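You operate a simulated robot arm through the tools that you are given. There is no shell and no other tool. Be economical: measure what you need, move in short steps, check, and stop when the job is done.

You run a simulated robot arm. Do the job below in one go: nothing can be reset, and whatever is moved stays where it is left.

JOB
Gather the loose screws into the screw tub with the magnet.
Fine: all of them; put the magnet back and the lid back on. Set down upright: pick-up magnet.

It is judged by the outcome, as a careful person would: the job done as asked, and still so three seconds after it is handed in. It fails if anything else is knocked over, pushed out of place, dropped, spilled or broken. A push-on lid holds only when it is set on centred and level and pressed home; a screw cap is set on level and turned clockwise until tight.

ROBOT AND FRAMES
A 7-joint arm with a two-finger parallel gripper, fixed in place. Base frame: the origin is at the foot of the arm, x ahead of it, y to its left, z up; the work surface is at about z = 86. Units: cm, degrees, N and s.
With the tool pointing down near the work surface it reaches from about 24 to 68 cm from the base axis. Its first joint turns from -66.0 to 66.0 degrees. Payload 2.4 kg.
The tool frame sits at the grasp point between the pads (the TCP): z along the fingers, y along the line on which they close. The tips reach 3 cm beyond it. The gripper opens to 9.4 cm. The fingers are 2.8 cm wide and 1 cm thick; the gripper's body (5 by 9.6 cm) begins 5.5 cm behind the TCP.
Orientation is that of the tool frame in the base frame, as a unit quaternion [x, y, z, w]. With the fingers straight down and closing along the base's y, the tool's x points along the base's -x, its y along +y and its z along -z.

CONTROLS
- The arm moves only by the tool move_arm. Its argument "rows" is a list of rows, each an object of numbers (a shift or turn left out is 0, a gripper value left out holds the last): "x", "y", "z": the shift along the tool's x, y, z in units of 40 mm (1.0 is 40 mm); "rx", "ry", "rz": the turn, a rotation vector about the tool's x, y, z in units of 6 degrees (1.0 is 6 degrees); "grip": the finger opening in cm, from 0 to 9.4. In form: [{"x": .., "y": .., "z": .., "rx": .., "ry": .., "rz": .., "grip": ..}, ...]. A call has 1 to 20 rows; each row shifts and turns the commanded pose from where the row before left it, along the tool's axes as they then stand. A call with a number of a shift or a turn outside -1 to 1 is refused whole. Each row takes 0.2 s and may step no farther than 5 cm and 8.6 degrees from the row before; otherwise, or with a gripper value out of range, the whole call is refused. Where a pose cannot be reached the arm comes as near as it can. A force on the tool above 90 N (or 10 N above the force at the start of the call, whichever is more), or a blocked arm, ends the call early, and 0.2 s more pass. Each finger travels about 15.3 cm/s and halts on what it meets, pressing with about 37 N; the grip force reading is that of the motor and also rises with nothing between the fingers. The clock runs only during rows and for 0.2 s after the last one: add rows that do not move to give the fingers time. It gives the time, the measured TCP pose, the force on the tool (base axes), the opening and the grip force at its end, in the units of the frame above (readings bear some noise), with the torque about the TCP (base axes, N m) and any sound that the robot's microphone picked up.
- Cameras (640 x 400 px; columns grow to the right, rows downward): "scene" is fixed at [3.6, 47.35, 144.03]; the picture's right is [-0.76, -0.64, 0.00], its down [-0.39, 0.46, -0.80] and it looks along [0.52, -0.61, -0.60] (base axes); focal length 322 px, centre (320, 200). "wrist" rides on the gripper at [7.6, 1.4, -10.2] in the tool frame; the picture's right is [-0.18, 0.98, 0.00], its down [-0.75, -0.14, -0.64] and it looks along [-0.63, -0.12, 0.77] (tool axes); focal length 243 px, centre (320, 200). There is no depth. A picture from a camera that has moved, and an enlarged one, comes with that camera's place and axes in the base frame and with its lens.
- snapshot(camera): a new picture of that camera. No time passes.
- zoom(camera, box): a new picture of the part [left, top, right, bottom] of that camera's present view, enlarged. No time passes.
- hand_in(): hands the job in; it is judged then, once.

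Work in short steps. Places have to be worked out from the pictures, the camera data and where the tool is seen: move nearer, look again, correct. Check each grasp and each placing, and mend what went wrong. You have 120 turns and 68 pictures in all, those below and enlarged ones among them. Open the gripper and draw the arm clear of the work before you hand the job in, unless the task says otherwise; then end with one line.

The tools are called after "Call:" by a JSON object that holds its "name" and its "arguments". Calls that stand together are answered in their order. move_arm: Moves the arm, as the interface text tells. Its arguments: {"type":"object","properties":{"rows":{"type":"array"}},"required":["rows"]} The other tools are called the same way: snapshot (camera) takes a picture; zoom (camera, box) takes an enlarged picture of a part of a camera's view; hand_in () hands the job in.

At the start:

```text
time: 0.0
ee_pos: [37.99, 11.99, 117.5]
tcp_rot: [0.0, 1.0, 0.0, 0.0]
wrist_force: [0.3, -0.5, 0.2]
torque: [-0.01, -0.04, 0.03]
width: 9.4
finger_force: 0.1
```

scene: 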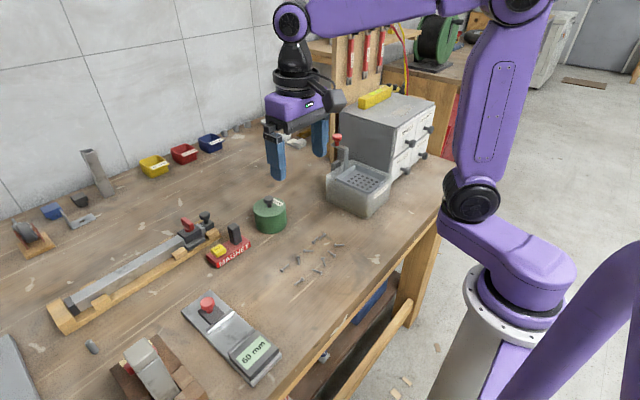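
wrist: 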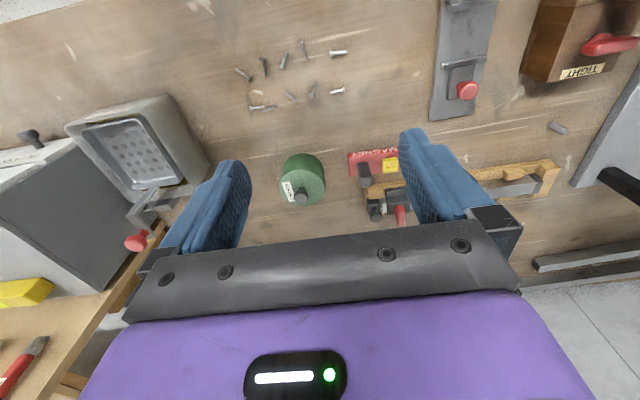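

The pictures show a green tub with a lidded knob, a red base marked MAGNET, and about nine loose screws. I'll zoom in for details first.

Call:
{"name": "zoom", "arguments": {"camera": "scene", "box": [190, 180, 350, 280]}}

Call:
{"name": "zoom", "arguments": {"camera": "wrist", "box": [220, 20, 420, 240]}}

```text
4.00 times, centred on (270, 230) of scene
camera zoom: at [3.6, 47.35, 144.03], right [-0.76, -0.64, 0.0], down [-0.39, 0.46, -0.8], along [0.52, -0.61, -0.6], focal length 1290 px, centre (520, 80)
```

zoom: 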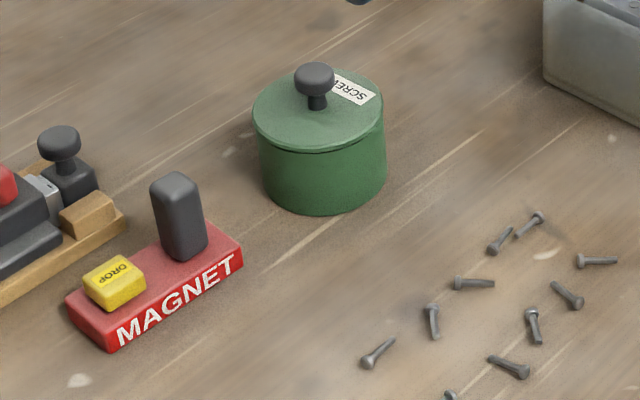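

```text
1.82 times, centred on (320, 130) of wrist
camera zoom: at [30.5, 13.33, 127.61], right [0.18, 0.98, 0.0], down [0.75, -0.14, 0.64], along [0.63, -0.12, -0.77], focal length 441 px, centre (320, 327)
```

zoom: 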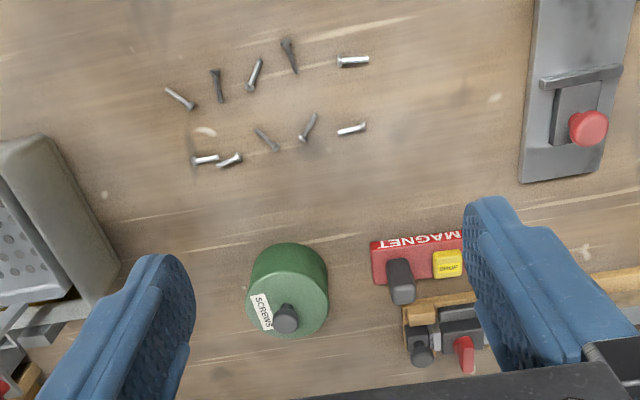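

The magnet is a red bar with a grey handle and a yellow DROP button. I count 10 screws. I'll move for a closer view of the magnet.

Call:
{"name": "move_arm", "arguments": {"rows": [{"y": 0.6, "z": 0.6}, {"y": 0.6, "z": 0.6}, {"y": 0.6, "z": 0.6}, {"y": 0.3, "z": 0.6}, {"z": 0.4}, {}]}}

Call:
{"name": "snapshot", "arguments": {"camera": "wrist"}}

```text
time: 1.4
ee_pos: [38.0, 20.35, 106.26]
tcp_rot: [0.0, 1.0, 0.0, 0.0]
wrist_force: [-0.2, 0.1, 0.0]
torque: [0.0, 0.04, 0.0]
width: 9.39
finger_force: 0.0
```

```text
63 pictures are left
camera wrist: at [30.49, 21.76, 116.39], right [0.18, 0.98, 0.0], down [0.75, -0.14, 0.64], along [0.63, -0.12, -0.77], focal length 243 px, centre (320, 200)
```

wrist: 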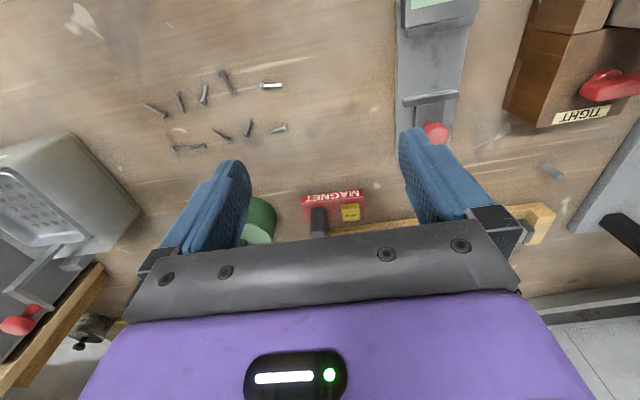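

Call:
{"name": "zoom", "arguments": {"camera": "wrist", "box": [230, 160, 430, 260]}}

Call:
{"name": "zoom", "arguments": {"camera": "scene", "box": [200, 215, 256, 271]}}

```text
3.20 times, centred on (330, 210) of wrist
camera zoom: at [30.49, 21.76, 116.39], right [0.18, 0.98, 0.0], down [0.75, -0.14, 0.64], along [0.63, -0.12, -0.77], focal length 776 px, centre (288, 168)
```

zoom: 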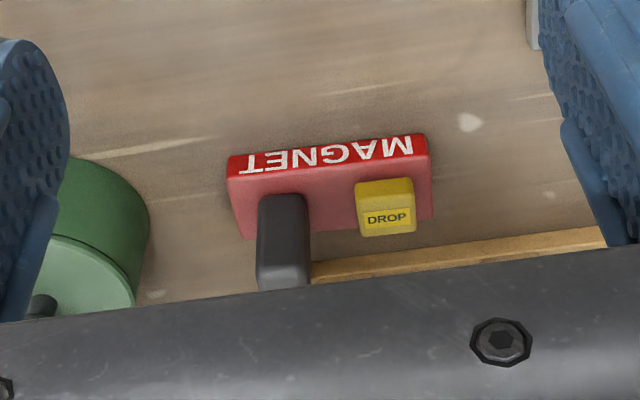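

```text
7.14 times, centred on (228, 243) of scene
camera zoom: at [3.6, 47.35, 144.03], right [-0.76, -0.64, 0.0], down [-0.39, 0.46, -0.8], along [0.52, -0.61, -0.6], focal length 2303 px, centre (977, -107)
```

zoom: 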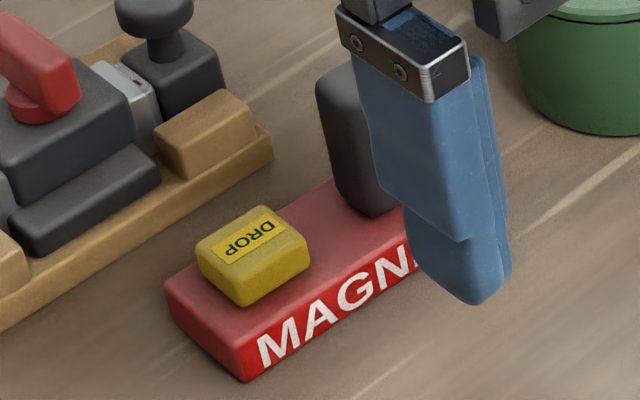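

The bar measures about 9.6 × 4 cm, spanning y 14.3–24 and x 54–58. The tub, about 7.5 cm wide, is near (57.5, 4.4). My plan is to rest the magnet bar across the open rim and press DROP. First I'll go and look at the tub's lid.

Call:
{"name": "move_arm", "arguments": {"rows": [{"y": -0.8}, {"y": -0.8}, {"y": -0.8}, {"y": -0.8, "x": -0.5}, {"y": -0.7, "x": -0.7}, {"x": -0.8}, {"x": -0.8, "z": 0.2}, {}]}}

Call:
{"name": "snapshot", "arguments": {"camera": "wrist"}}

Call:
{"name": "snapshot", "arguments": {"camera": "scene"}}

```text
time: 3.2
ee_pos: [49.23, 4.78, 105.41]
tcp_rot: [-0.001, 1.0, -0.001, 0.001]
wrist_force: [-0.4, 0.6, 0.3]
torque: [0.02, -0.03, 0.02]
width: 9.4
finger_force: 0.1
```

```text
60 pictures are left
camera wrist: at [41.71, 6.06, 115.62], right [0.18, 0.98, 0.0], down [0.75, -0.14, 0.64], along [0.63, -0.12, -0.77], focal length 243 px, centre (320, 200)
```

wrist: 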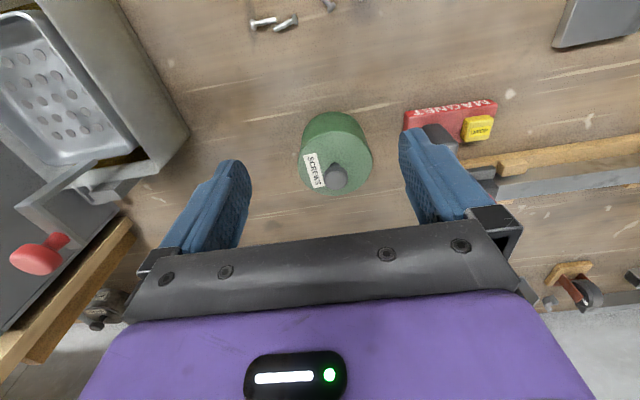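

```text
59 pictures are left
```

scene: 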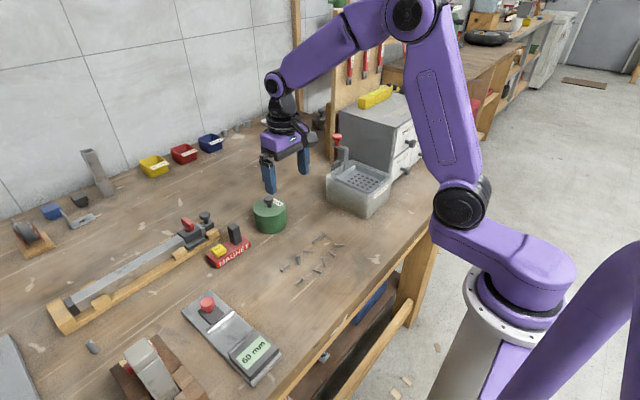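

The knob triangulates to about (57.0, 4.95, z 93.5). I'll go above it with the fingers partly closed and check.

Call:
{"name": "move_arm", "arguments": {"rows": [{"x": -0.7, "grip": 5}, {"x": -0.7, "y": 0.04}, {"x": -0.54, "z": 0.7}, {"z": 0.7}, {"z": 0.45}, {}]}}

Call:
{"name": "zoom", "arguments": {"camera": "wrist", "box": [220, 20, 420, 240]}}

Call:
{"name": "zoom", "arguments": {"camera": "scene", "box": [230, 160, 310, 240]}}

```text
time: 4.6
ee_pos: [56.99, 4.9, 97.95]
tcp_rot: [-0.001, 1.0, 0.0, 0.0]
wrist_force: [-0.7, 0.7, -0.2]
torque: [0.0, 0.0, -0.01]
width: 5.0
finger_force: 0.0
```

```text
1.82 times, centred on (320, 130) of wrist
camera zoom: at [49.47, 6.35, 108.13], right [0.18, 0.98, 0.0], down [0.75, -0.14, 0.64], along [0.63, -0.12, -0.77], focal length 441 px, centre (320, 327)
```

zoom: 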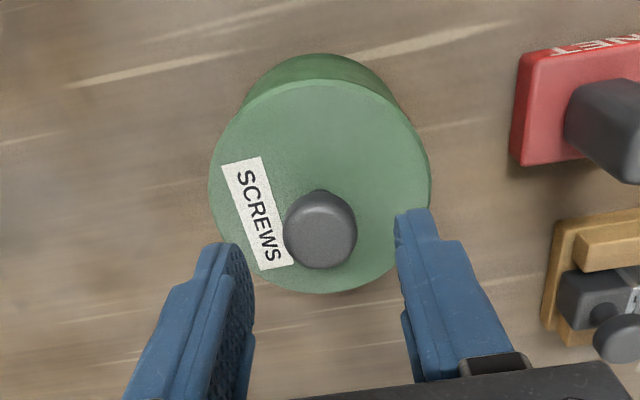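

```text
5.00 times, centred on (270, 200) of scene
camera zoom: at [3.6, 47.35, 144.03], right [-0.76, -0.64, 0.0], down [-0.39, 0.46, -0.8], along [0.52, -0.61, -0.6], focal length 1612 px, centre (570, 200)
```

zoom: 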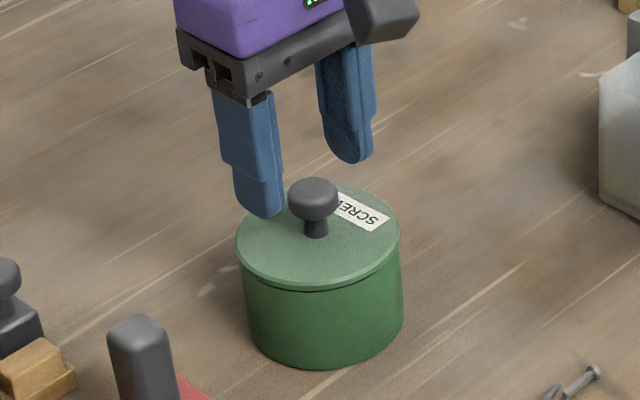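

The knob is at about (56.6, 5.0), with its head centre near z 94. I'll lower to z 95.5 and close on it.

Call:
{"name": "move_arm", "arguments": {"rows": [{"x": 0.08, "y": 0.02, "z": 0.3}, {"z": 0.3}, {}, {"grip": 3}, {"grip": 2}, {"grip": 1}, {}, {}]}}

Call:
{"name": "zoom", "arguments": {"camera": "scene", "box": [230, 160, 310, 240]}}

Call:
{"name": "zoom", "arguments": {"camera": "wrist", "box": [220, 20, 420, 240]}}

```text
time: 6.4
ee_pos: [56.75, 4.98, 95.55]
tcp_rot: [-0.001, 1.0, 0.0, 0.0]
wrist_force: [0.4, 0.1, 0.3]
torque: [0.0, -0.01, 0.01]
width: 2.38
finger_force: 37.2
heard: snap
```

```text
5.00 times, centred on (270, 200) of scene
camera zoom: at [3.6, 47.35, 144.03], right [-0.76, -0.64, 0.0], down [-0.39, 0.46, -0.8], along [0.52, -0.61, -0.6], focal length 1612 px, centre (570, 200)
```

zoom: 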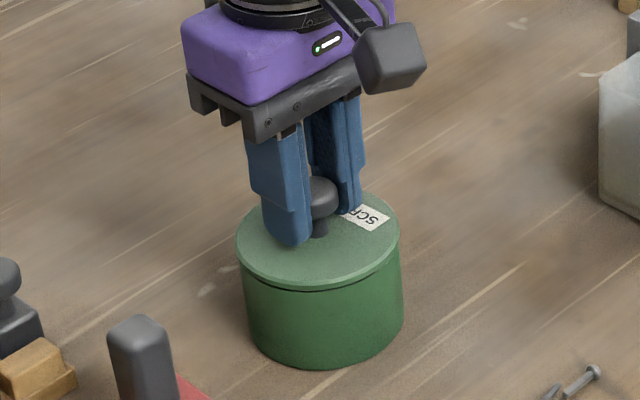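

```text
1.82 times, centred on (320, 130) of wrist
camera zoom: at [49.15, 6.41, 105.77], right [0.18, 0.98, 0.0], down [0.75, -0.14, 0.64], along [0.63, -0.12, -0.77], focal length 441 px, centre (320, 327)
```

zoom: 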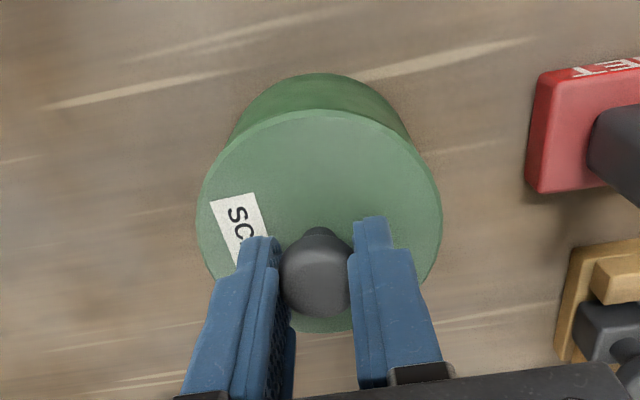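

The knob is gripped at 2.38 cm, and I heard a snap. I'll lift slowly and check whether the tub stays put.

Call:
{"name": "move_arm", "arguments": {"rows": [{"z": -0.08}, {"z": -0.08}, {"z": -0.1}, {"z": -0.12}, {}]}}

Call:
{"name": "zoom", "arguments": {"camera": "scene", "box": [230, 160, 310, 240]}}

```text
time: 7.6
ee_pos: [56.6, 5.05, 97.14]
tcp_rot: [0.0, 1.0, 0.0, 0.0]
wrist_force: [0.5, -0.1, -0.4]
torque: [0.02, 0.01, -0.02]
width: 2.37
finger_force: 37.0
```

```text
5.00 times, centred on (270, 200) of scene
camera zoom: at [3.6, 47.35, 144.03], right [-0.76, -0.64, 0.0], down [-0.39, 0.46, -0.8], along [0.52, -0.61, -0.6], focal length 1612 px, centre (570, 200)
```

zoom: 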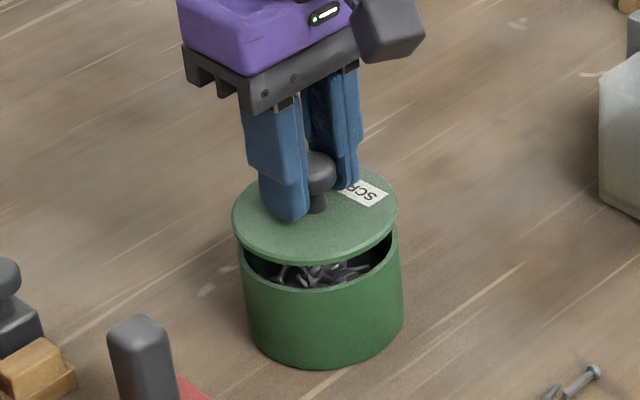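

The lid is off cleanly and the tub hasn't moved. I'll carry the lid to the clear table behind the tub, near (65, 6).

Call:
{"name": "move_arm", "arguments": {"rows": [{"z": -0.5}, {"z": -0.5}, {"x": -0.5}, {"x": -0.6, "y": 0.1}, {"x": -0.6, "y": 0.1}, {"x": -0.4}, {}]}}

Call:
{"name": "snapshot", "arguments": {"camera": "wrist"}}

Call:
{"name": "snapshot", "arguments": {"camera": "scene"}}

```text
time: 9.2
ee_pos: [65.04, 5.81, 101.13]
tcp_rot: [0.0, 1.0, 0.0, 0.0]
wrist_force: [0.7, 0.6, 0.1]
torque: [-0.01, -0.03, -0.06]
width: 2.37
finger_force: 37.3
```

```text
53 pictures are left
camera wrist: at [57.56, 7.18, 111.35], right [0.18, 0.98, 0.0], down [0.75, -0.14, 0.64], along [0.63, -0.12, -0.77], focal length 243 px, centre (320, 200)
```

wrist: 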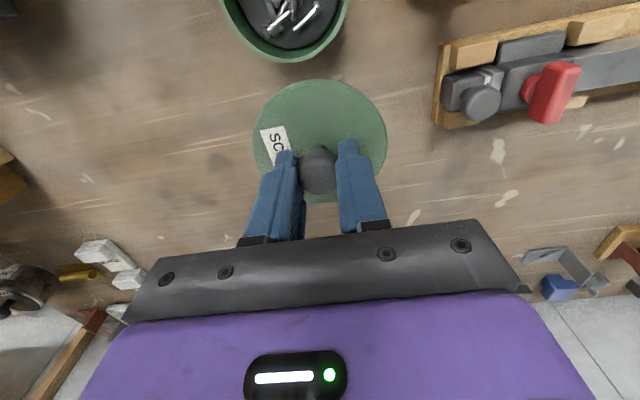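

```text
52 pictures are left
```

scene: 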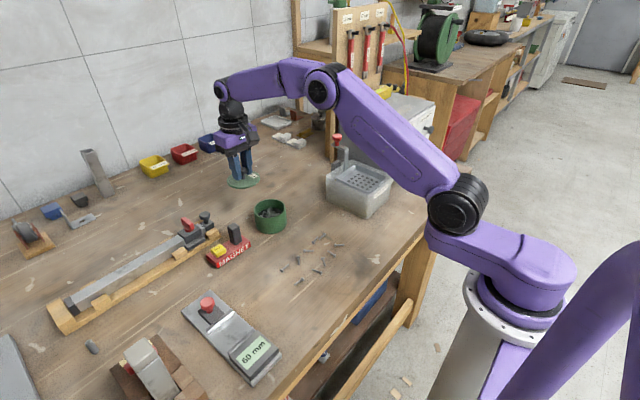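

The spot is clear, but a bit close to the tub. I'll shift 1.5 cm outward and then lower.

Call:
{"name": "move_arm", "arguments": {"rows": [{"x": -0.37, "z": 0.3}, {"z": 0.6}, {"z": 0.6}, {"z": 0.5}, {"z": 0.2}, {}]}}

Call:
{"name": "zoom", "arguments": {"camera": "scene", "box": [200, 140, 300, 240]}}

```text
time: 10.6
ee_pos: [66.58, 5.88, 92.41]
tcp_rot: [-0.001, 1.0, 0.001, 0.0]
wrist_force: [0.8, 0.3, 0.3]
torque: [0.03, 0.01, 0.02]
width: 2.4
finger_force: 36.5
```

```text
4.00 times, centred on (250, 190) of scene
camera zoom: at [3.6, 47.35, 144.03], right [-0.76, -0.64, 0.0], down [-0.39, 0.46, -0.8], along [0.52, -0.61, -0.6], focal length 1290 px, centre (600, 240)
```

zoom: 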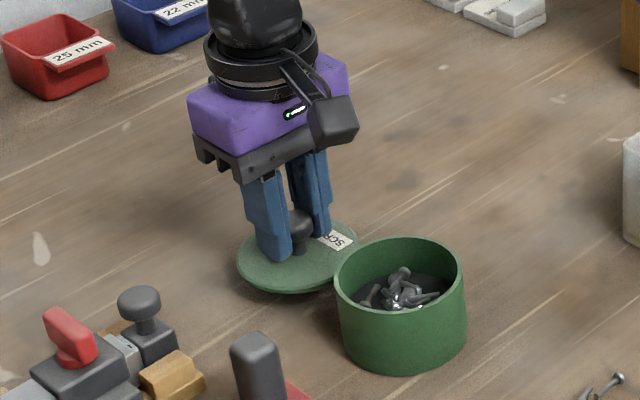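

Now I'll lower in 2 mm steps until it touches the table.

Call:
{"name": "move_arm", "arguments": {"rows": [{"z": 0.06}, {"z": 0.06}, {"z": 0.05}, {"z": 0.05}, {}]}}

```text
time: 11.8
ee_pos: [66.63, 5.76, 91.52]
tcp_rot: [0.0, 1.0, 0.0, 0.0]
wrist_force: [-0.2, 0.0, -0.1]
torque: [0.04, -0.01, 0.03]
width: 2.38
finger_force: 37.2
```

Call:
{"name": "move_arm", "arguments": {"rows": [{"z": 0.05}, {"z": 0.05}, {"z": 0.05}, {}]}}

```text
time: 12.8
ee_pos: [66.6, 5.84, 90.89]
tcp_rot: [0.001, 1.0, 0.001, 0.0]
wrist_force: [0.5, 0.6, -0.6]
torque: [0.01, -0.02, 0.0]
width: 2.38
finger_force: 36.9
```

No contact yet at z 90.9, so I'll keep going.

Call:
{"name": "move_arm", "arguments": {"rows": [{"z": 0.05}, {"z": 0.05}, {}]}}

Call:
{"name": "zoom", "arguments": {"camera": "scene", "box": [200, 140, 300, 240]}}

```text
time: 13.6
ee_pos: [66.58, 5.89, 90.44]
tcp_rot: [0.0, 1.0, 0.0, 0.0]
wrist_force: [-0.8, 0.1, -0.9]
torque: [0.02, -0.02, -0.03]
width: 2.38
finger_force: 36.7
```

```text
4.00 times, centred on (250, 190) of scene
camera zoom: at [3.6, 47.35, 144.03], right [-0.76, -0.64, 0.0], down [-0.39, 0.46, -0.8], along [0.52, -0.61, -0.6], focal length 1290 px, centre (600, 240)
```

zoom: 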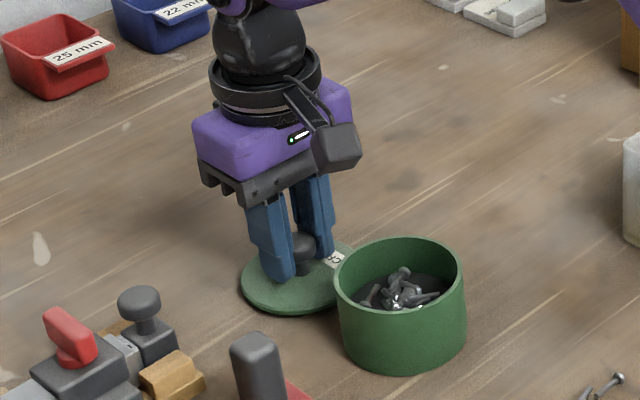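

Call:
{"name": "move_arm", "arguments": {"rows": [{"z": 0.04}, {"z": 0.04}, {}]}}

```text
time: 14.4
ee_pos: [66.69, 5.94, 90.24]
tcp_rot: [0.0, 1.0, 0.001, 0.0]
wrist_force: [-0.1, -0.4, -0.5]
torque: [0.01, 0.0, 0.01]
width: 2.41
finger_force: 36.7
```

Call:
{"name": "move_arm", "arguments": {"rows": [{"z": 0.04}, {"z": 0.04}, {}]}}

```text
time: 15.2
ee_pos: [66.51, 5.82, 90.02]
tcp_rot: [0.0, 1.0, 0.001, 0.001]
wrist_force: [-6.8, 0.3, 18.6]
torque: [-0.02, 0.33, 0.01]
width: 2.39
finger_force: 37.3
```

There is contact, so the lid is on the table at TCP z≈90.05. I'll release, retreat upward, and head over to the magnet with the gripper turned later.

Call:
{"name": "move_arm", "arguments": {"rows": [{"z": -0.03}, {"grip": 5}, {"grip": 5}, {}, {"z": -0.5}, {"z": -0.8}, {"z": -0.8}, {"z": -0.6}, {}]}}

Call:
{"name": "zoom", "arguments": {"camera": "wrist", "box": [220, 0, 420, 220]}}

```text
time: 17.2
ee_pos: [66.51, 5.89, 100.81]
tcp_rot: [0.0, 1.0, -0.001, 0.0]
wrist_force: [0.0, -0.7, -0.7]
torque: [0.0, 0.04, 0.0]
width: 5.02
finger_force: 0.0
```

```text
1.82 times, centred on (320, 110) of wrist
camera zoom: at [58.95, 7.19, 110.91], right [0.18, 0.98, 0.0], down [0.75, -0.14, 0.64], along [0.63, -0.12, -0.77], focal length 441 px, centre (320, 364)
```

zoom: 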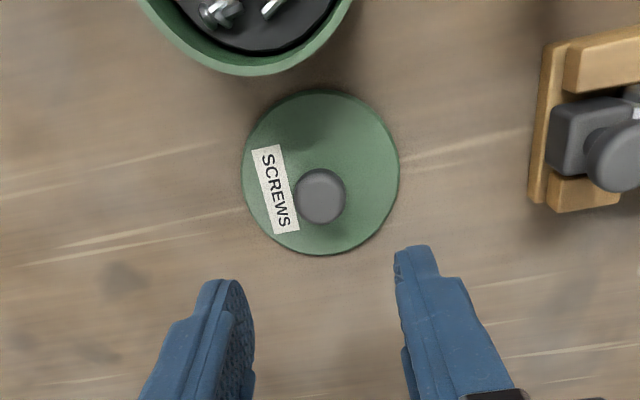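

The lid sits well at (66.55, 5.85). Next I'll go above and in front of the magnet to measure the handle.

Call:
{"name": "move_arm", "arguments": {"rows": [{"x": 0.8, "y": 0.5}, {"x": 0.8, "y": 0.5}, {"x": 0.8, "y": 0.6}, {"x": 0.8, "y": 0.6}, {"x": 0.7, "y": 0.5}, {"grip": 9.4}, {}]}}

Call:
{"name": "zoom", "arguments": {"camera": "wrist", "box": [220, 40, 420, 240]}}

Call:
{"name": "zoom", "arguments": {"camera": "scene", "box": [195, 210, 265, 280]}}

```text
time: 18.8
ee_pos: [50.9, 16.62, 100.73]
tcp_rot: [0.001, 1.0, 0.0, 0.0]
wrist_force: [0.5, 0.4, -0.2]
torque: [0.01, 0.02, 0.02]
width: 9.4
finger_force: 0.0
```

```text
2.00 times, centred on (320, 140) of wrist
camera zoom: at [43.44, 18.0, 110.93], right [0.18, 0.98, 0.0], down [0.75, -0.14, 0.64], along [0.63, -0.12, -0.77], focal length 485 px, centre (320, 320)
```

zoom: 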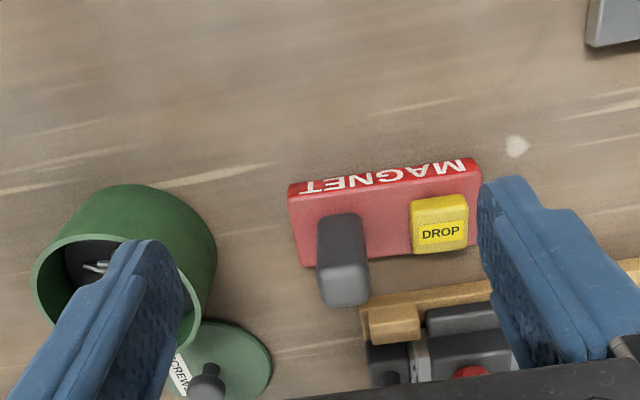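

```text
5.71 times, centred on (230, 245) of scene
camera zoom: at [3.6, 47.35, 144.03], right [-0.76, -0.64, 0.0], down [-0.39, 0.46, -0.8], along [0.52, -0.61, -0.6], focal length 1842 px, centre (834, -57)
```

zoom: 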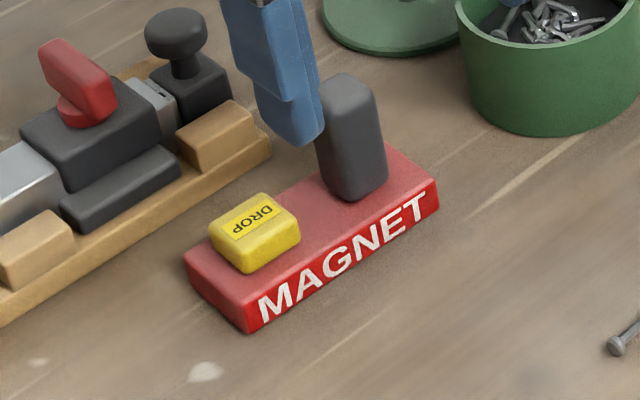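

The handle spans x 55.4–57.5 and y 15.6–18.1, with its top near z 93. The gap to the button is about 2 cm. I'll position above it with a 3.6 cm opening and check.

Call:
{"name": "move_arm", "arguments": {"rows": [{"x": -0.7, "grip": 3.6}, {"x": -0.67, "y": 0.06}, {"z": 0.5}, {"z": 0.45}, {}]}}

Call:
{"name": "zoom", "arguments": {"camera": "wrist", "box": [220, 40, 420, 240]}}

Call:
{"name": "zoom", "arguments": {"camera": "scene", "box": [195, 200, 265, 270]}}

```text
time: 20.0
ee_pos: [56.38, 16.81, 97.03]
tcp_rot: [-0.001, 1.0, -0.001, 0.001]
wrist_force: [0.3, -0.6, -0.7]
torque: [-0.01, 0.0, -0.01]
width: 3.59
finger_force: 0.1
```

```text
2.00 times, centred on (320, 140) of wrist
camera zoom: at [48.88, 18.17, 107.16], right [0.18, 0.98, 0.0], down [0.75, -0.14, 0.64], along [0.63, -0.12, -0.77], focal length 485 px, centre (320, 320)
```

zoom: 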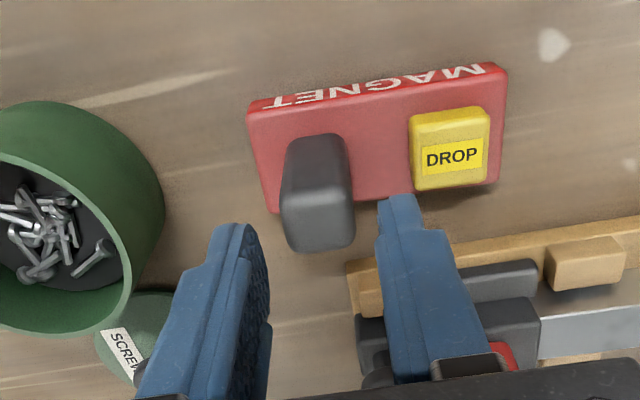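

```text
5.71 times, centred on (230, 235) of scene
camera zoom: at [3.6, 47.35, 144.03], right [-0.76, -0.64, 0.0], down [-0.39, 0.46, -0.8], along [0.52, -0.61, -0.6], focal length 1842 px, centre (834, 0)
```

zoom: 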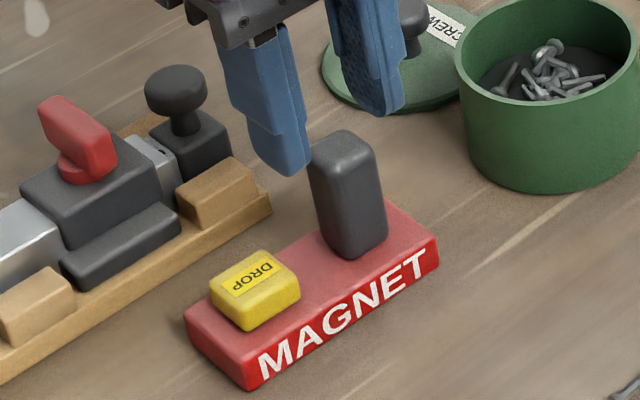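

It is aligned. I'll descend to z≈91.8 and grip the handle.

Call:
{"name": "move_arm", "arguments": {"rows": [{"z": 0.4}, {"z": 0.4}, {"z": 0.3}, {"z": 0.2}, {}, {"grip": 2.5}, {"grip": 1.5}, {}, {}]}}

Call:
{"name": "zoom", "arguments": {"camera": "scene", "box": [195, 200, 265, 270]}}

```text
time: 22.0
ee_pos: [56.54, 16.87, 91.72]
tcp_rot: [0.0, 1.0, 0.0, 0.0]
wrist_force: [1.5, -0.1, -0.1]
torque: [0.04, -0.09, -0.01]
width: 2.81
finger_force: 37.3
```

```text
5.71 times, centred on (230, 235) of scene
camera zoom: at [3.6, 47.35, 144.03], right [-0.76, -0.64, 0.0], down [-0.39, 0.46, -0.8], along [0.52, -0.61, -0.6], focal length 1842 px, centre (834, 0)
```

zoom: 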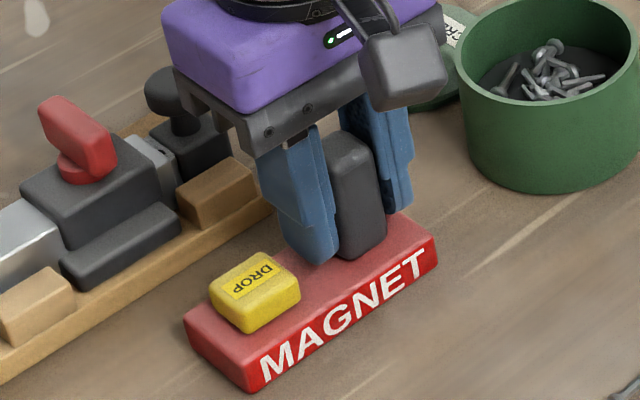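

The handle is gripped at 2.8 cm. The place pose to return to is TCP (56.5, 16.87, 91.72). Lifting now.

Call:
{"name": "move_arm", "arguments": {"rows": [{"z": -0.1}, {"z": -0.3}, {"z": -0.5}, {"z": -0.5}, {"z": -0.5}, {"z": -0.4}, {}]}}

Call:
{"name": "snapshot", "arguments": {"camera": "scene"}}

Call:
{"name": "snapshot", "arguments": {"camera": "wrist"}}

```text
time: 23.6
ee_pos: [56.31, 16.86, 100.88]
tcp_rot: [0.0, 1.0, -0.001, 0.0]
wrist_force: [-0.7, -0.3, -2.0]
torque: [-0.08, 0.0, 0.02]
width: 2.8
finger_force: 36.9
```

```text
43 pictures are left
```

scene: 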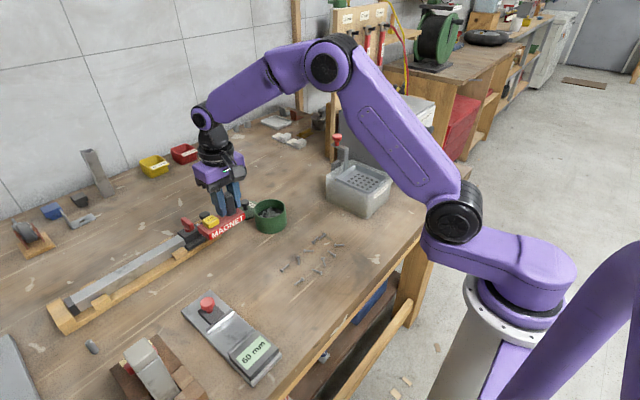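

```text
42 pictures are left
camera wrist: at [48.87, 18.2, 111.09], right [0.18, 0.98, 0.0], down [0.75, -0.14, 0.64], along [0.63, -0.12, -0.77], focal length 243 px, centre (320, 200)
```

wrist: 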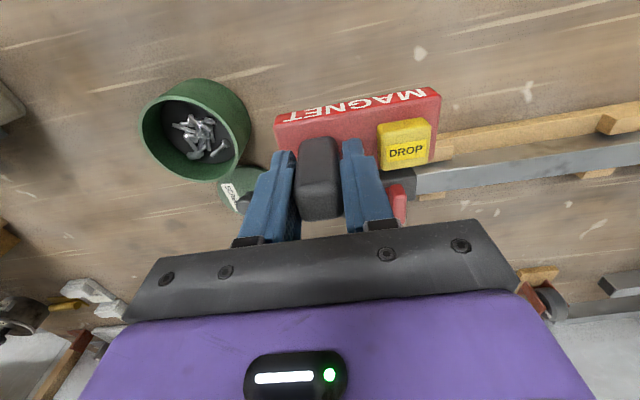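

I compute the screws as two rows. Row A is at x≈42.4 with y = 0.2, 2.4, 6.3, 10.1, 13.9; row B is at x≈37 with y = -0.2, 3.4, 6.5, 9.7, 14.6. The bar's centre is at TCP (-0.2, +2.25), and I want screws near the bar's middle. I'll move over row A's low-y end, avoiding the tub.

Call:
{"name": "move_arm", "arguments": {"rows": [{"x": 0.85}, {"x": 0.85}, {"x": 0.85}, {"x": 0.85, "y": -0.3}, {"y": -0.9}, {"y": -0.9}, {"y": -0.9}, {"y": -0.9, "z": 0.3}, {"z": 0.6}, {"z": 0.5}, {}]}}

Call:
{"name": "snapshot", "arguments": {"camera": "wrist"}}

Call:
{"name": "zoom", "arguments": {"camera": "scene", "box": [260, 190, 380, 290]}}

```text
time: 26.0
ee_pos: [42.77, 1.23, 95.42]
tcp_rot: [-0.001, 1.0, -0.001, -0.001]
wrist_force: [0.1, -0.1, -3.0]
torque: [-0.06, 0.01, 0.04]
width: 2.79
finger_force: 37.2
```

```text
41 pictures are left
camera wrist: at [35.27, 2.62, 105.52], right [0.18, 0.98, 0.0], down [0.75, -0.14, 0.64], along [0.63, -0.12, -0.77], focal length 243 px, centre (320, 200)
```

wrist: 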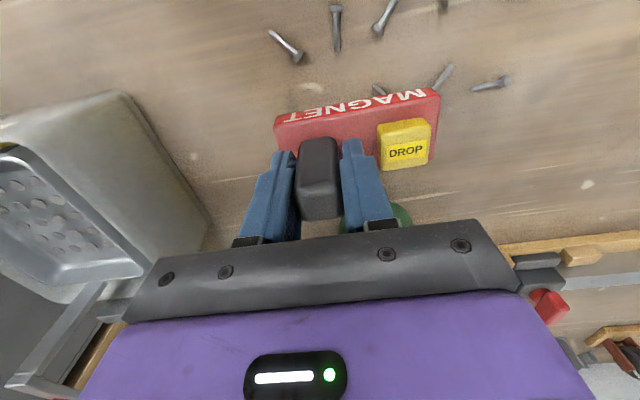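

```text
4.00 times, centred on (320, 240) of scene
camera zoom: at [3.6, 47.35, 144.03], right [-0.76, -0.64, 0.0], down [-0.39, 0.46, -0.8], along [0.52, -0.61, -0.6], focal length 1290 px, centre (320, 40)
```

zoom: 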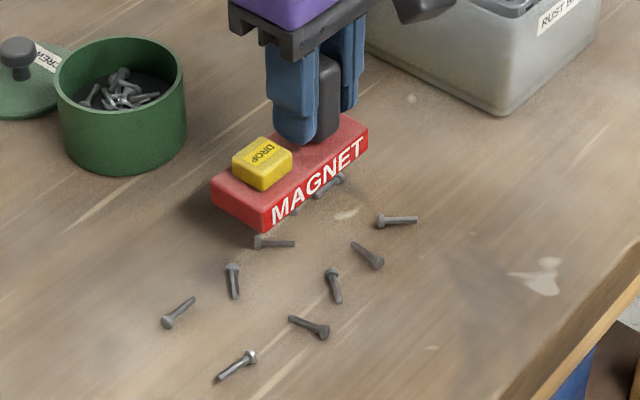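

The screws' positions agree. I'll lower the bar in small steps to just above the screws (bottom at ~87).

Call:
{"name": "move_arm", "arguments": {"rows": [{"y": -0.05, "z": 0.25}, {"z": 0.2}, {"z": 0.15}, {"z": 0.05}, {}]}}

Call:
{"name": "zoom", "arguments": {"camera": "scene", "box": [260, 190, 380, 290]}}

```text
time: 27.2
ee_pos: [42.73, 0.95, 92.6]
tcp_rot: [0.0, 1.0, 0.0, 0.0]
wrist_force: [-0.4, 0.4, -2.8]
torque: [-0.06, -0.01, -0.01]
width: 2.8
finger_force: 36.6
```

```text
4.00 times, centred on (320, 240) of scene
camera zoom: at [3.6, 47.35, 144.03], right [-0.76, -0.64, 0.0], down [-0.39, 0.46, -0.8], along [0.52, -0.61, -0.6], focal length 1290 px, centre (320, 40)
```

zoom: 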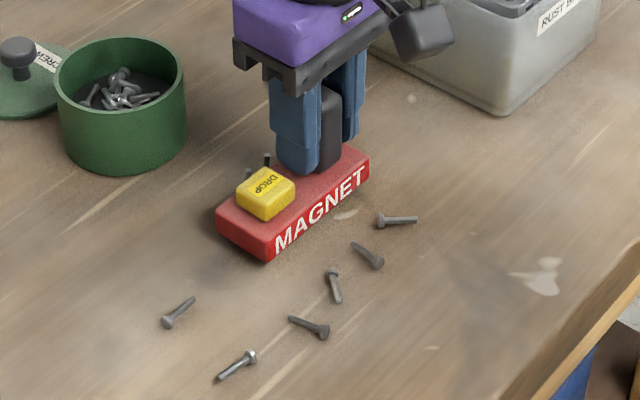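

Screws have jumped to the magnet, some apparently on its far side. I'll lift and look.

Call:
{"name": "move_arm", "arguments": {"rows": [{"z": -0.3}, {"z": -0.5}, {"z": -0.6}, {"z": -0.6}, {}]}}

Call:
{"name": "zoom", "arguments": {"camera": "scene", "box": [260, 170, 380, 290]}}

Call:
{"name": "zoom", "arguments": {"camera": "wrist", "box": [220, 0, 460, 220]}}

```text
time: 28.4
ee_pos: [42.77, 1.04, 100.82]
tcp_rot: [0.0, 1.0, 0.0, 0.0]
wrist_force: [0.7, -0.3, -2.7]
torque: [-0.05, -0.04, 0.0]
width: 2.79
finger_force: 37.4
```

```text
3.33 times, centred on (320, 230) of scene
camera zoom: at [3.6, 47.35, 144.03], right [-0.76, -0.64, 0.0], down [-0.39, 0.46, -0.8], along [0.52, -0.61, -0.6], focal length 1075 px, centre (320, 100)
```

zoom: 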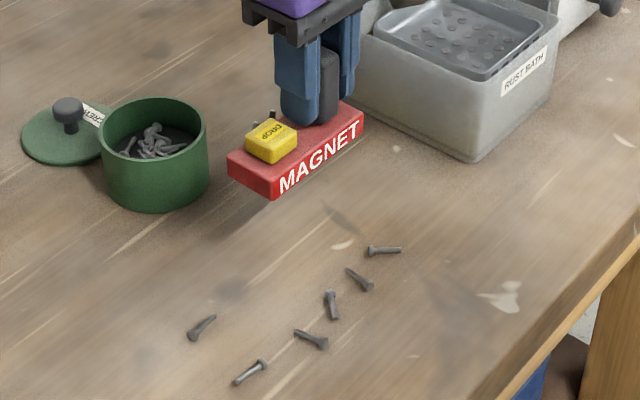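

```text
1.82 times, centred on (340, 110) of wrist
camera zoom: at [35.35, 2.38, 111.01], right [0.18, 0.98, 0.0], down [0.75, -0.14, 0.64], along [0.63, -0.12, -0.77], focal length 441 px, centre (284, 364)
```

zoom: 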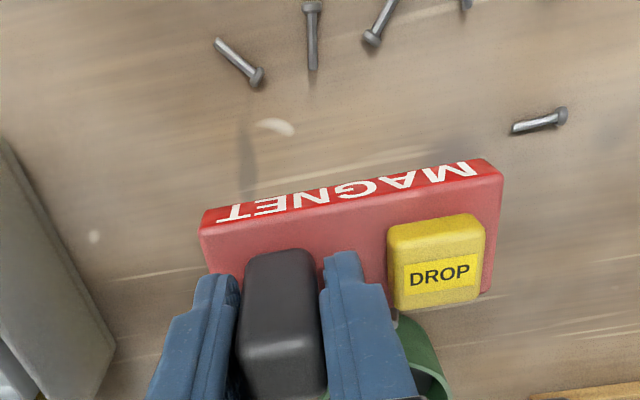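

Four screws are held: both low-y ones plus #8 and #9, some hanging at the +x edge. I'll carry the bar over the tub centre (56.6, 5.0), i.e. TCP (56.8, 2.75), and stop above the rim to look.

Call:
{"name": "move_arm", "arguments": {"rows": [{"z": -0.5}, {"x": -0.6}, {"x": -0.7, "y": 0.13}, {"x": -0.7, "y": 0.1}, {"x": -0.7, "y": 0.1}, {"x": -0.6, "y": 0.1}, {"x": -0.2}, {}]}}

Call:
{"name": "zoom", "arguments": {"camera": "scene", "box": [220, 130, 320, 230]}}

Call:
{"name": "zoom", "arguments": {"camera": "wrist", "box": [220, 0, 460, 220]}}

```text
time: 30.2
ee_pos: [57.03, 2.76, 102.72]
tcp_rot: [0.0, 1.0, -0.001, 0.0]
wrist_force: [0.9, 0.0, -2.9]
torque: [-0.07, -0.02, 0.01]
width: 2.81
finger_force: 36.8
```

```text
4.00 times, centred on (270, 180) of scene
camera zoom: at [3.6, 47.35, 144.03], right [-0.76, -0.64, 0.0], down [-0.39, 0.46, -0.8], along [0.52, -0.61, -0.6], focal length 1290 px, centre (520, 280)
```

zoom: 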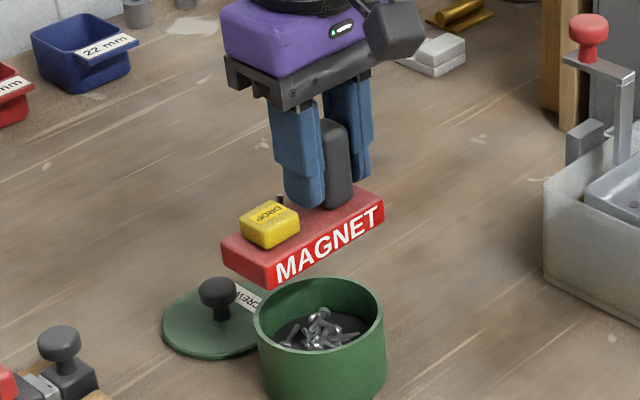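

```text
1.82 times, centred on (340, 110) of wrist
camera zoom: at [49.39, 4.13, 112.9], right [0.18, 0.98, 0.0], down [0.75, -0.14, 0.64], along [0.63, -0.12, -0.77], focal length 441 px, centre (284, 364)
```

zoom: 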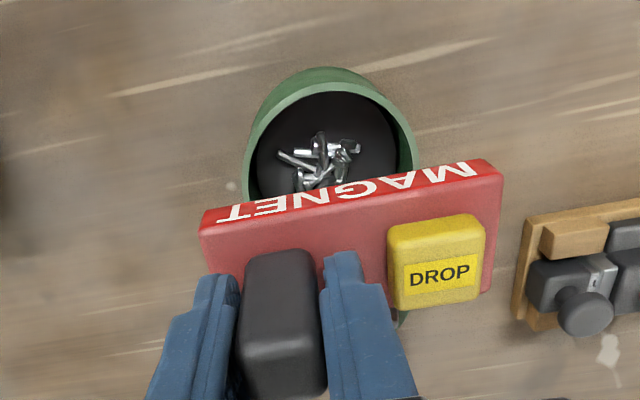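

The scene view puts the rim centre at about (56.8, 5.0), so the bar is well centred. I'll lower it until it touches the rim.

Call:
{"name": "move_arm", "arguments": {"rows": [{"z": 0.4}, {"z": 0.4}, {"z": 0.25}, {"z": 0.06}, {"z": 0.05}, {}]}}

Call:
{"name": "zoom", "arguments": {"camera": "scene", "box": [220, 150, 320, 250]}}

```text
time: 31.6
ee_pos: [56.86, 2.82, 98.16]
tcp_rot: [0.0, 1.0, 0.0, 0.0]
wrist_force: [-1.0, -0.3, -3.7]
torque: [-0.07, 0.02, 0.01]
width: 2.8
finger_force: 37.1
```

```text
4.00 times, centred on (270, 200) of scene
camera zoom: at [3.6, 47.35, 144.03], right [-0.76, -0.64, 0.0], down [-0.39, 0.46, -0.8], along [0.52, -0.61, -0.6], focal length 1290 px, centre (520, 200)
```

zoom: 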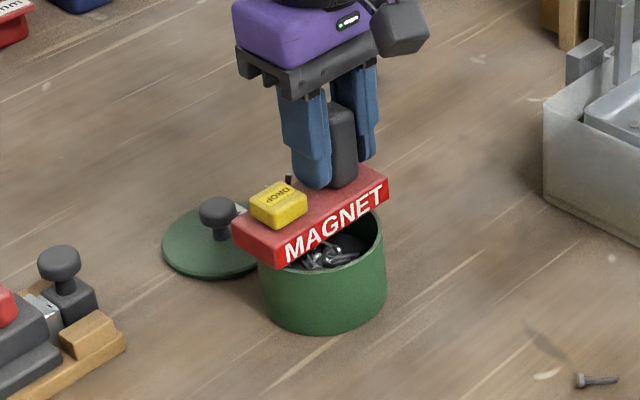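

Call:
{"name": "move_arm", "arguments": {"rows": [{"z": 0.05}, {"z": 0.05}, {"z": 0.05}, {}]}}

```text
time: 32.6
ee_pos: [56.94, 2.78, 97.5]
tcp_rot: [0.0, 1.0, 0.0, 0.0]
wrist_force: [-0.9, -1.1, -2.8]
torque: [-0.06, -0.02, -0.02]
width: 2.83
finger_force: 37.1
```

Call:
{"name": "move_arm", "arguments": {"rows": [{"z": 0.04}, {"z": 0.04}, {}]}}

```text
time: 33.4
ee_pos: [56.87, 2.85, 97.26]
tcp_rot: [0.0, 1.0, 0.0, 0.002]
wrist_force: [-1.9, -1.6, 7.3]
torque: [0.13, 0.19, 0.07]
width: 2.82
finger_force: 37.1
```

There's contact at z≈97.3, with the bar's bottom at 91.55, which matches the rim. I'll check before releasing.

Call:
{"name": "zoom", "arguments": {"camera": "scene", "box": [235, 170, 305, 240]}}

Call:
{"name": "zoom", "arguments": {"camera": "wrist", "box": [240, 40, 460, 240]}}

```text
5.71 times, centred on (270, 205) of scene
camera zoom: at [3.58, 47.35, 144.03], right [-0.76, -0.64, 0.0], down [-0.39, 0.46, -0.8], along [0.52, -0.61, -0.6], focal length 1842 px, centre (606, 171)
```

zoom: 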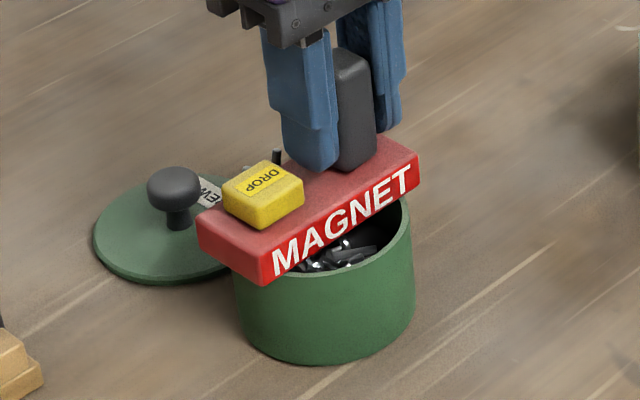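

```text
2.00 times, centred on (350, 140) of wrist
camera zoom: at [49.33, 4.11, 107.41], right [0.18, 0.98, 0.0], down [0.75, -0.14, 0.64], along [0.63, -0.12, -0.77], focal length 485 px, centre (260, 320)
```

zoom: 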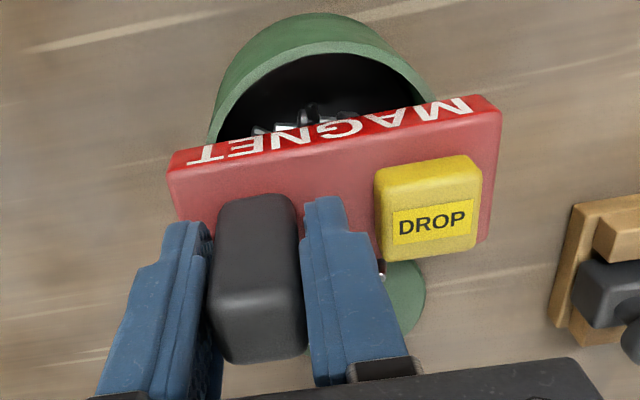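

The bar is centred within about 2 mm and is seated on the rim. I'll release, rise straight up, and close the fingers to press DROP (button at handle +4.85 in y).

Call:
{"name": "move_arm", "arguments": {"rows": [{"z": -0.02}, {"grip": 3.7}, {}, {}, {"z": -0.3}, {"z": -0.5}, {"z": -0.6}, {"z": -0.5}, {"grip": 0}, {"y": 0.6}, {"y": 0.6}, {}]}}

Call:
{"name": "zoom", "arguments": {"camera": "wrist", "box": [220, 20, 420, 240]}}

Call:
{"name": "zoom", "arguments": {"camera": "scene", "box": [235, 160, 305, 240]}}

```text
time: 36.0
ee_pos: [56.84, 7.64, 104.92]
tcp_rot: [0.0, 1.0, 0.0, 0.0]
wrist_force: [-0.2, 0.7, -0.5]
torque: [0.0, -0.01, -0.03]
width: 0.0
finger_force: 33.6
```

```text
1.82 times, centred on (320, 130) of wrist
camera zoom: at [49.31, 8.99, 115.07], right [0.18, 0.98, 0.0], down [0.75, -0.14, 0.64], along [0.63, -0.12, -0.77], focal length 441 px, centre (320, 327)
```

zoom: 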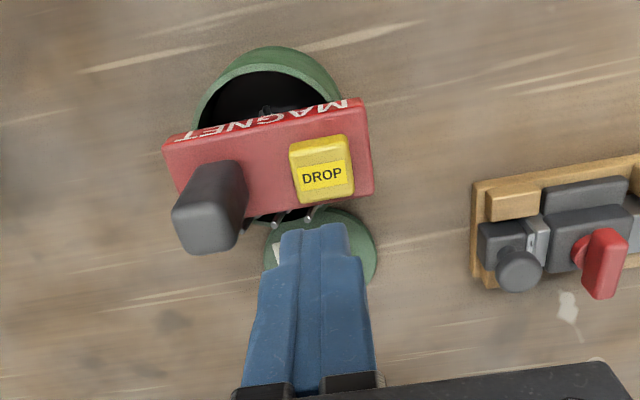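

```text
5.00 times, centred on (270, 200) of scene
camera zoom: at [3.6, 47.35, 144.03], right [-0.76, -0.64, 0.0], down [-0.39, 0.46, -0.8], along [0.52, -0.61, -0.6], focal length 1612 px, centre (570, 200)
```

zoom: 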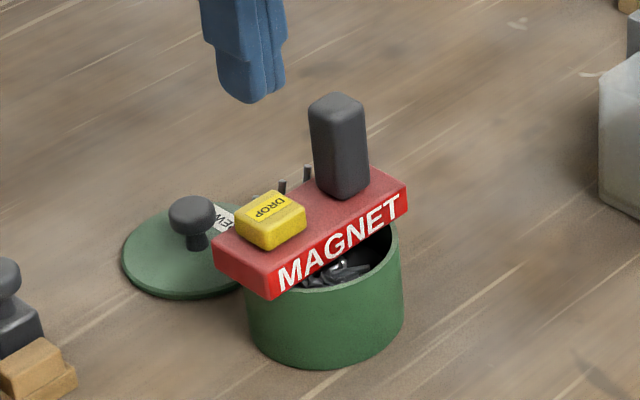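

The bar sits stably on the tub. The hanging screws are along its +x edge, inside the rim. The button centre is at (56.35, 7.65), so I'll go down and press.

Call:
{"name": "move_arm", "arguments": {"rows": [{"x": 0.11, "z": 0.4}, {"z": 0.5}, {"z": 0.5}, {"z": 0.15}, {"z": 0.05}, {}]}}

```text
time: 37.4
ee_pos: [56.34, 7.56, 98.47]
tcp_rot: [-0.001, 1.0, 0.0, 0.0]
wrist_force: [-0.1, -1.0, 0.4]
torque: [0.03, -0.01, -0.01]
width: 0.0
finger_force: 32.9
```

Call:
{"name": "move_arm", "arguments": {"rows": [{"z": 0.05}, {"z": 0.05}, {"z": 0.05}, {}]}}

Call:
{"name": "zoom", "arguments": {"camera": "scene", "box": [235, 160, 305, 240]}}

```text
time: 38.4
ee_pos: [56.41, 7.7, 97.96]
tcp_rot: [-0.001, 1.0, -0.001, 0.0]
wrist_force: [0.4, 0.2, 0.4]
torque: [0.0, 0.03, -0.01]
width: 0.0
finger_force: 33.3
```

```text
5.00 times, centred on (270, 200) of scene
camera zoom: at [3.6, 47.35, 144.03], right [-0.76, -0.64, 0.0], down [-0.39, 0.46, -0.8], along [0.52, -0.61, -0.6], focal length 1612 px, centre (570, 200)
```

zoom: 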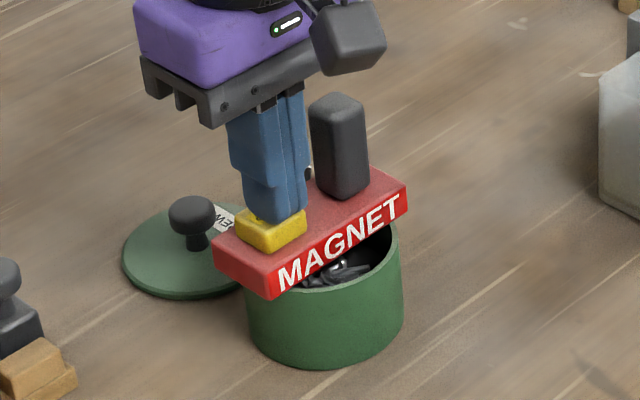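

The fingertips are just above the button. I'll press on in small steps.

Call:
{"name": "move_arm", "arguments": {"rows": [{"z": 0.05}, {"z": 0.05}, {}]}}

```text
time: 39.2
ee_pos: [56.39, 7.54, 97.54]
tcp_rot: [0.0, 1.0, 0.0, 0.0]
wrist_force: [-1.1, 0.6, 3.6]
torque: [-0.02, -0.01, 0.03]
width: 0.0
finger_force: 32.4
heard: click
```

I heard a click. I'll look while holding it pressed.

Call:
{"name": "move_arm", "arguments": {"rows": [{}, {}]}}

Call:
{"name": "zoom", "arguments": {"camera": "scene", "box": [235, 160, 305, 240]}}

Call:
{"name": "zoom", "arguments": {"camera": "wrist", "box": [180, 0, 420, 220]}}

```text
time: 39.8
ee_pos: [56.44, 7.54, 97.57]
tcp_rot: [0.0, 1.0, 0.0, 0.001]
wrist_force: [-1.0, 0.3, 2.5]
torque: [-0.01, -0.01, -0.02]
width: 0.01
finger_force: 33.2
```

```text
5.00 times, centred on (270, 200) of scene
camera zoom: at [3.59, 47.35, 144.03], right [-0.76, -0.64, 0.0], down [-0.39, 0.46, -0.8], along [0.52, -0.61, -0.6], focal length 1612 px, centre (570, 200)
```

zoom: 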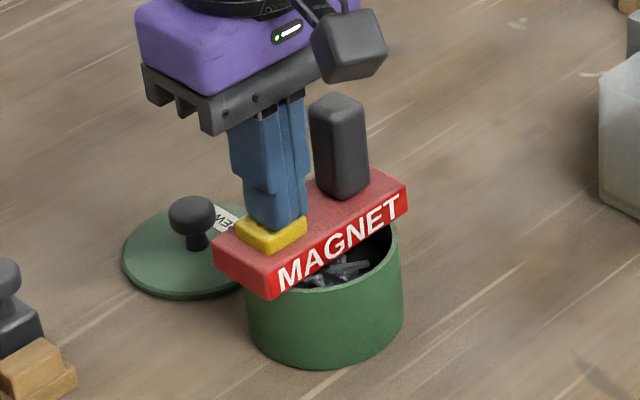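

```text
1.82 times, centred on (300, 110) of wrist
camera zoom: at [48.84, 8.91, 107.68], right [0.18, 0.98, 0.0], down [0.75, -0.14, 0.64], along [0.63, -0.12, -0.77], focal length 441 px, centre (356, 364)
```

zoom: 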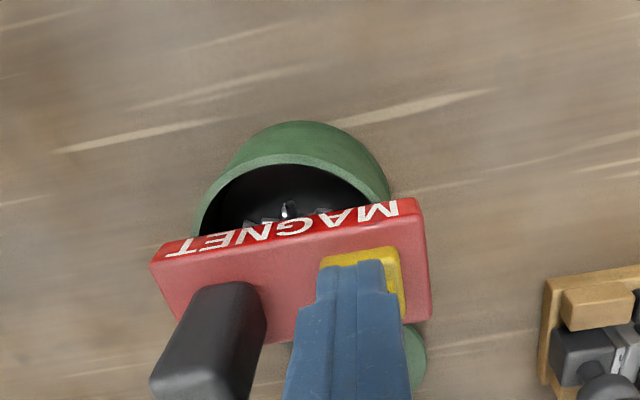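

The screws on the back edge have gone, so they dropped. I'll rise and check from above.

Call:
{"name": "move_arm", "arguments": {"rows": [{"z": -0.3}, {"z": -0.6}, {"z": -0.6}, {"z": -0.4}, {}]}}

Call:
{"name": "zoom", "arguments": {"camera": "wrist", "box": [220, 20, 420, 240]}}

Call:
{"name": "zoom", "arguments": {"camera": "scene", "box": [215, 160, 345, 290]}}

```text
time: 41.0
ee_pos: [56.43, 7.59, 105.11]
tcp_rot: [0.0, 1.0, 0.0, 0.0]
wrist_force: [0.1, -0.7, 0.1]
torque: [0.0, 0.01, 0.0]
width: 0.0
finger_force: 32.9
```

```text
1.82 times, centred on (320, 130) of wrist
camera zoom: at [48.92, 9.0, 115.26], right [0.18, 0.98, 0.0], down [0.75, -0.14, 0.64], along [0.63, -0.12, -0.77], focal length 441 px, centre (320, 327)
```

zoom: 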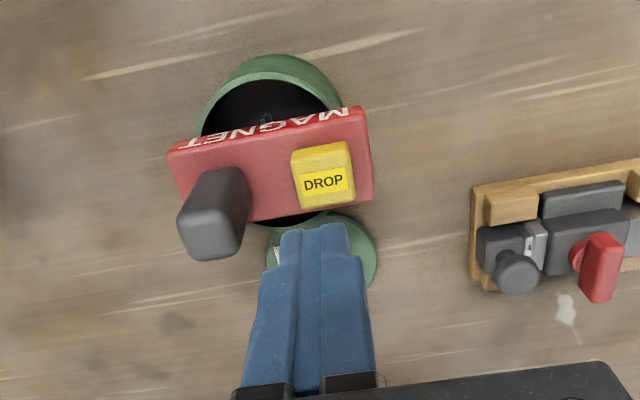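

```text
3.08 times, centred on (280, 225) of scene
camera zoom: at [3.6, 47.35, 144.03], right [-0.76, -0.64, 0.0], down [-0.39, 0.46, -0.8], along [0.52, -0.61, -0.6], focal length 992 px, centre (443, 123)
```

zoom: 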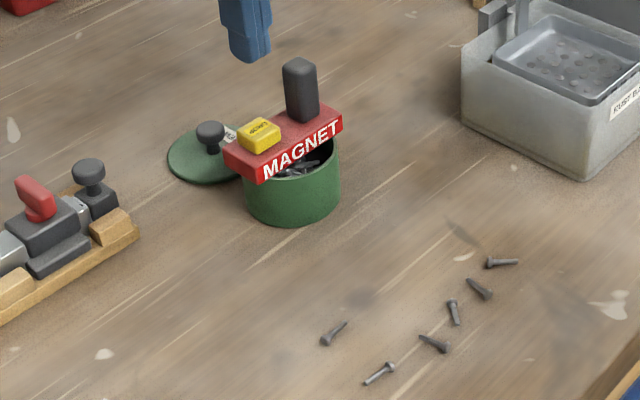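

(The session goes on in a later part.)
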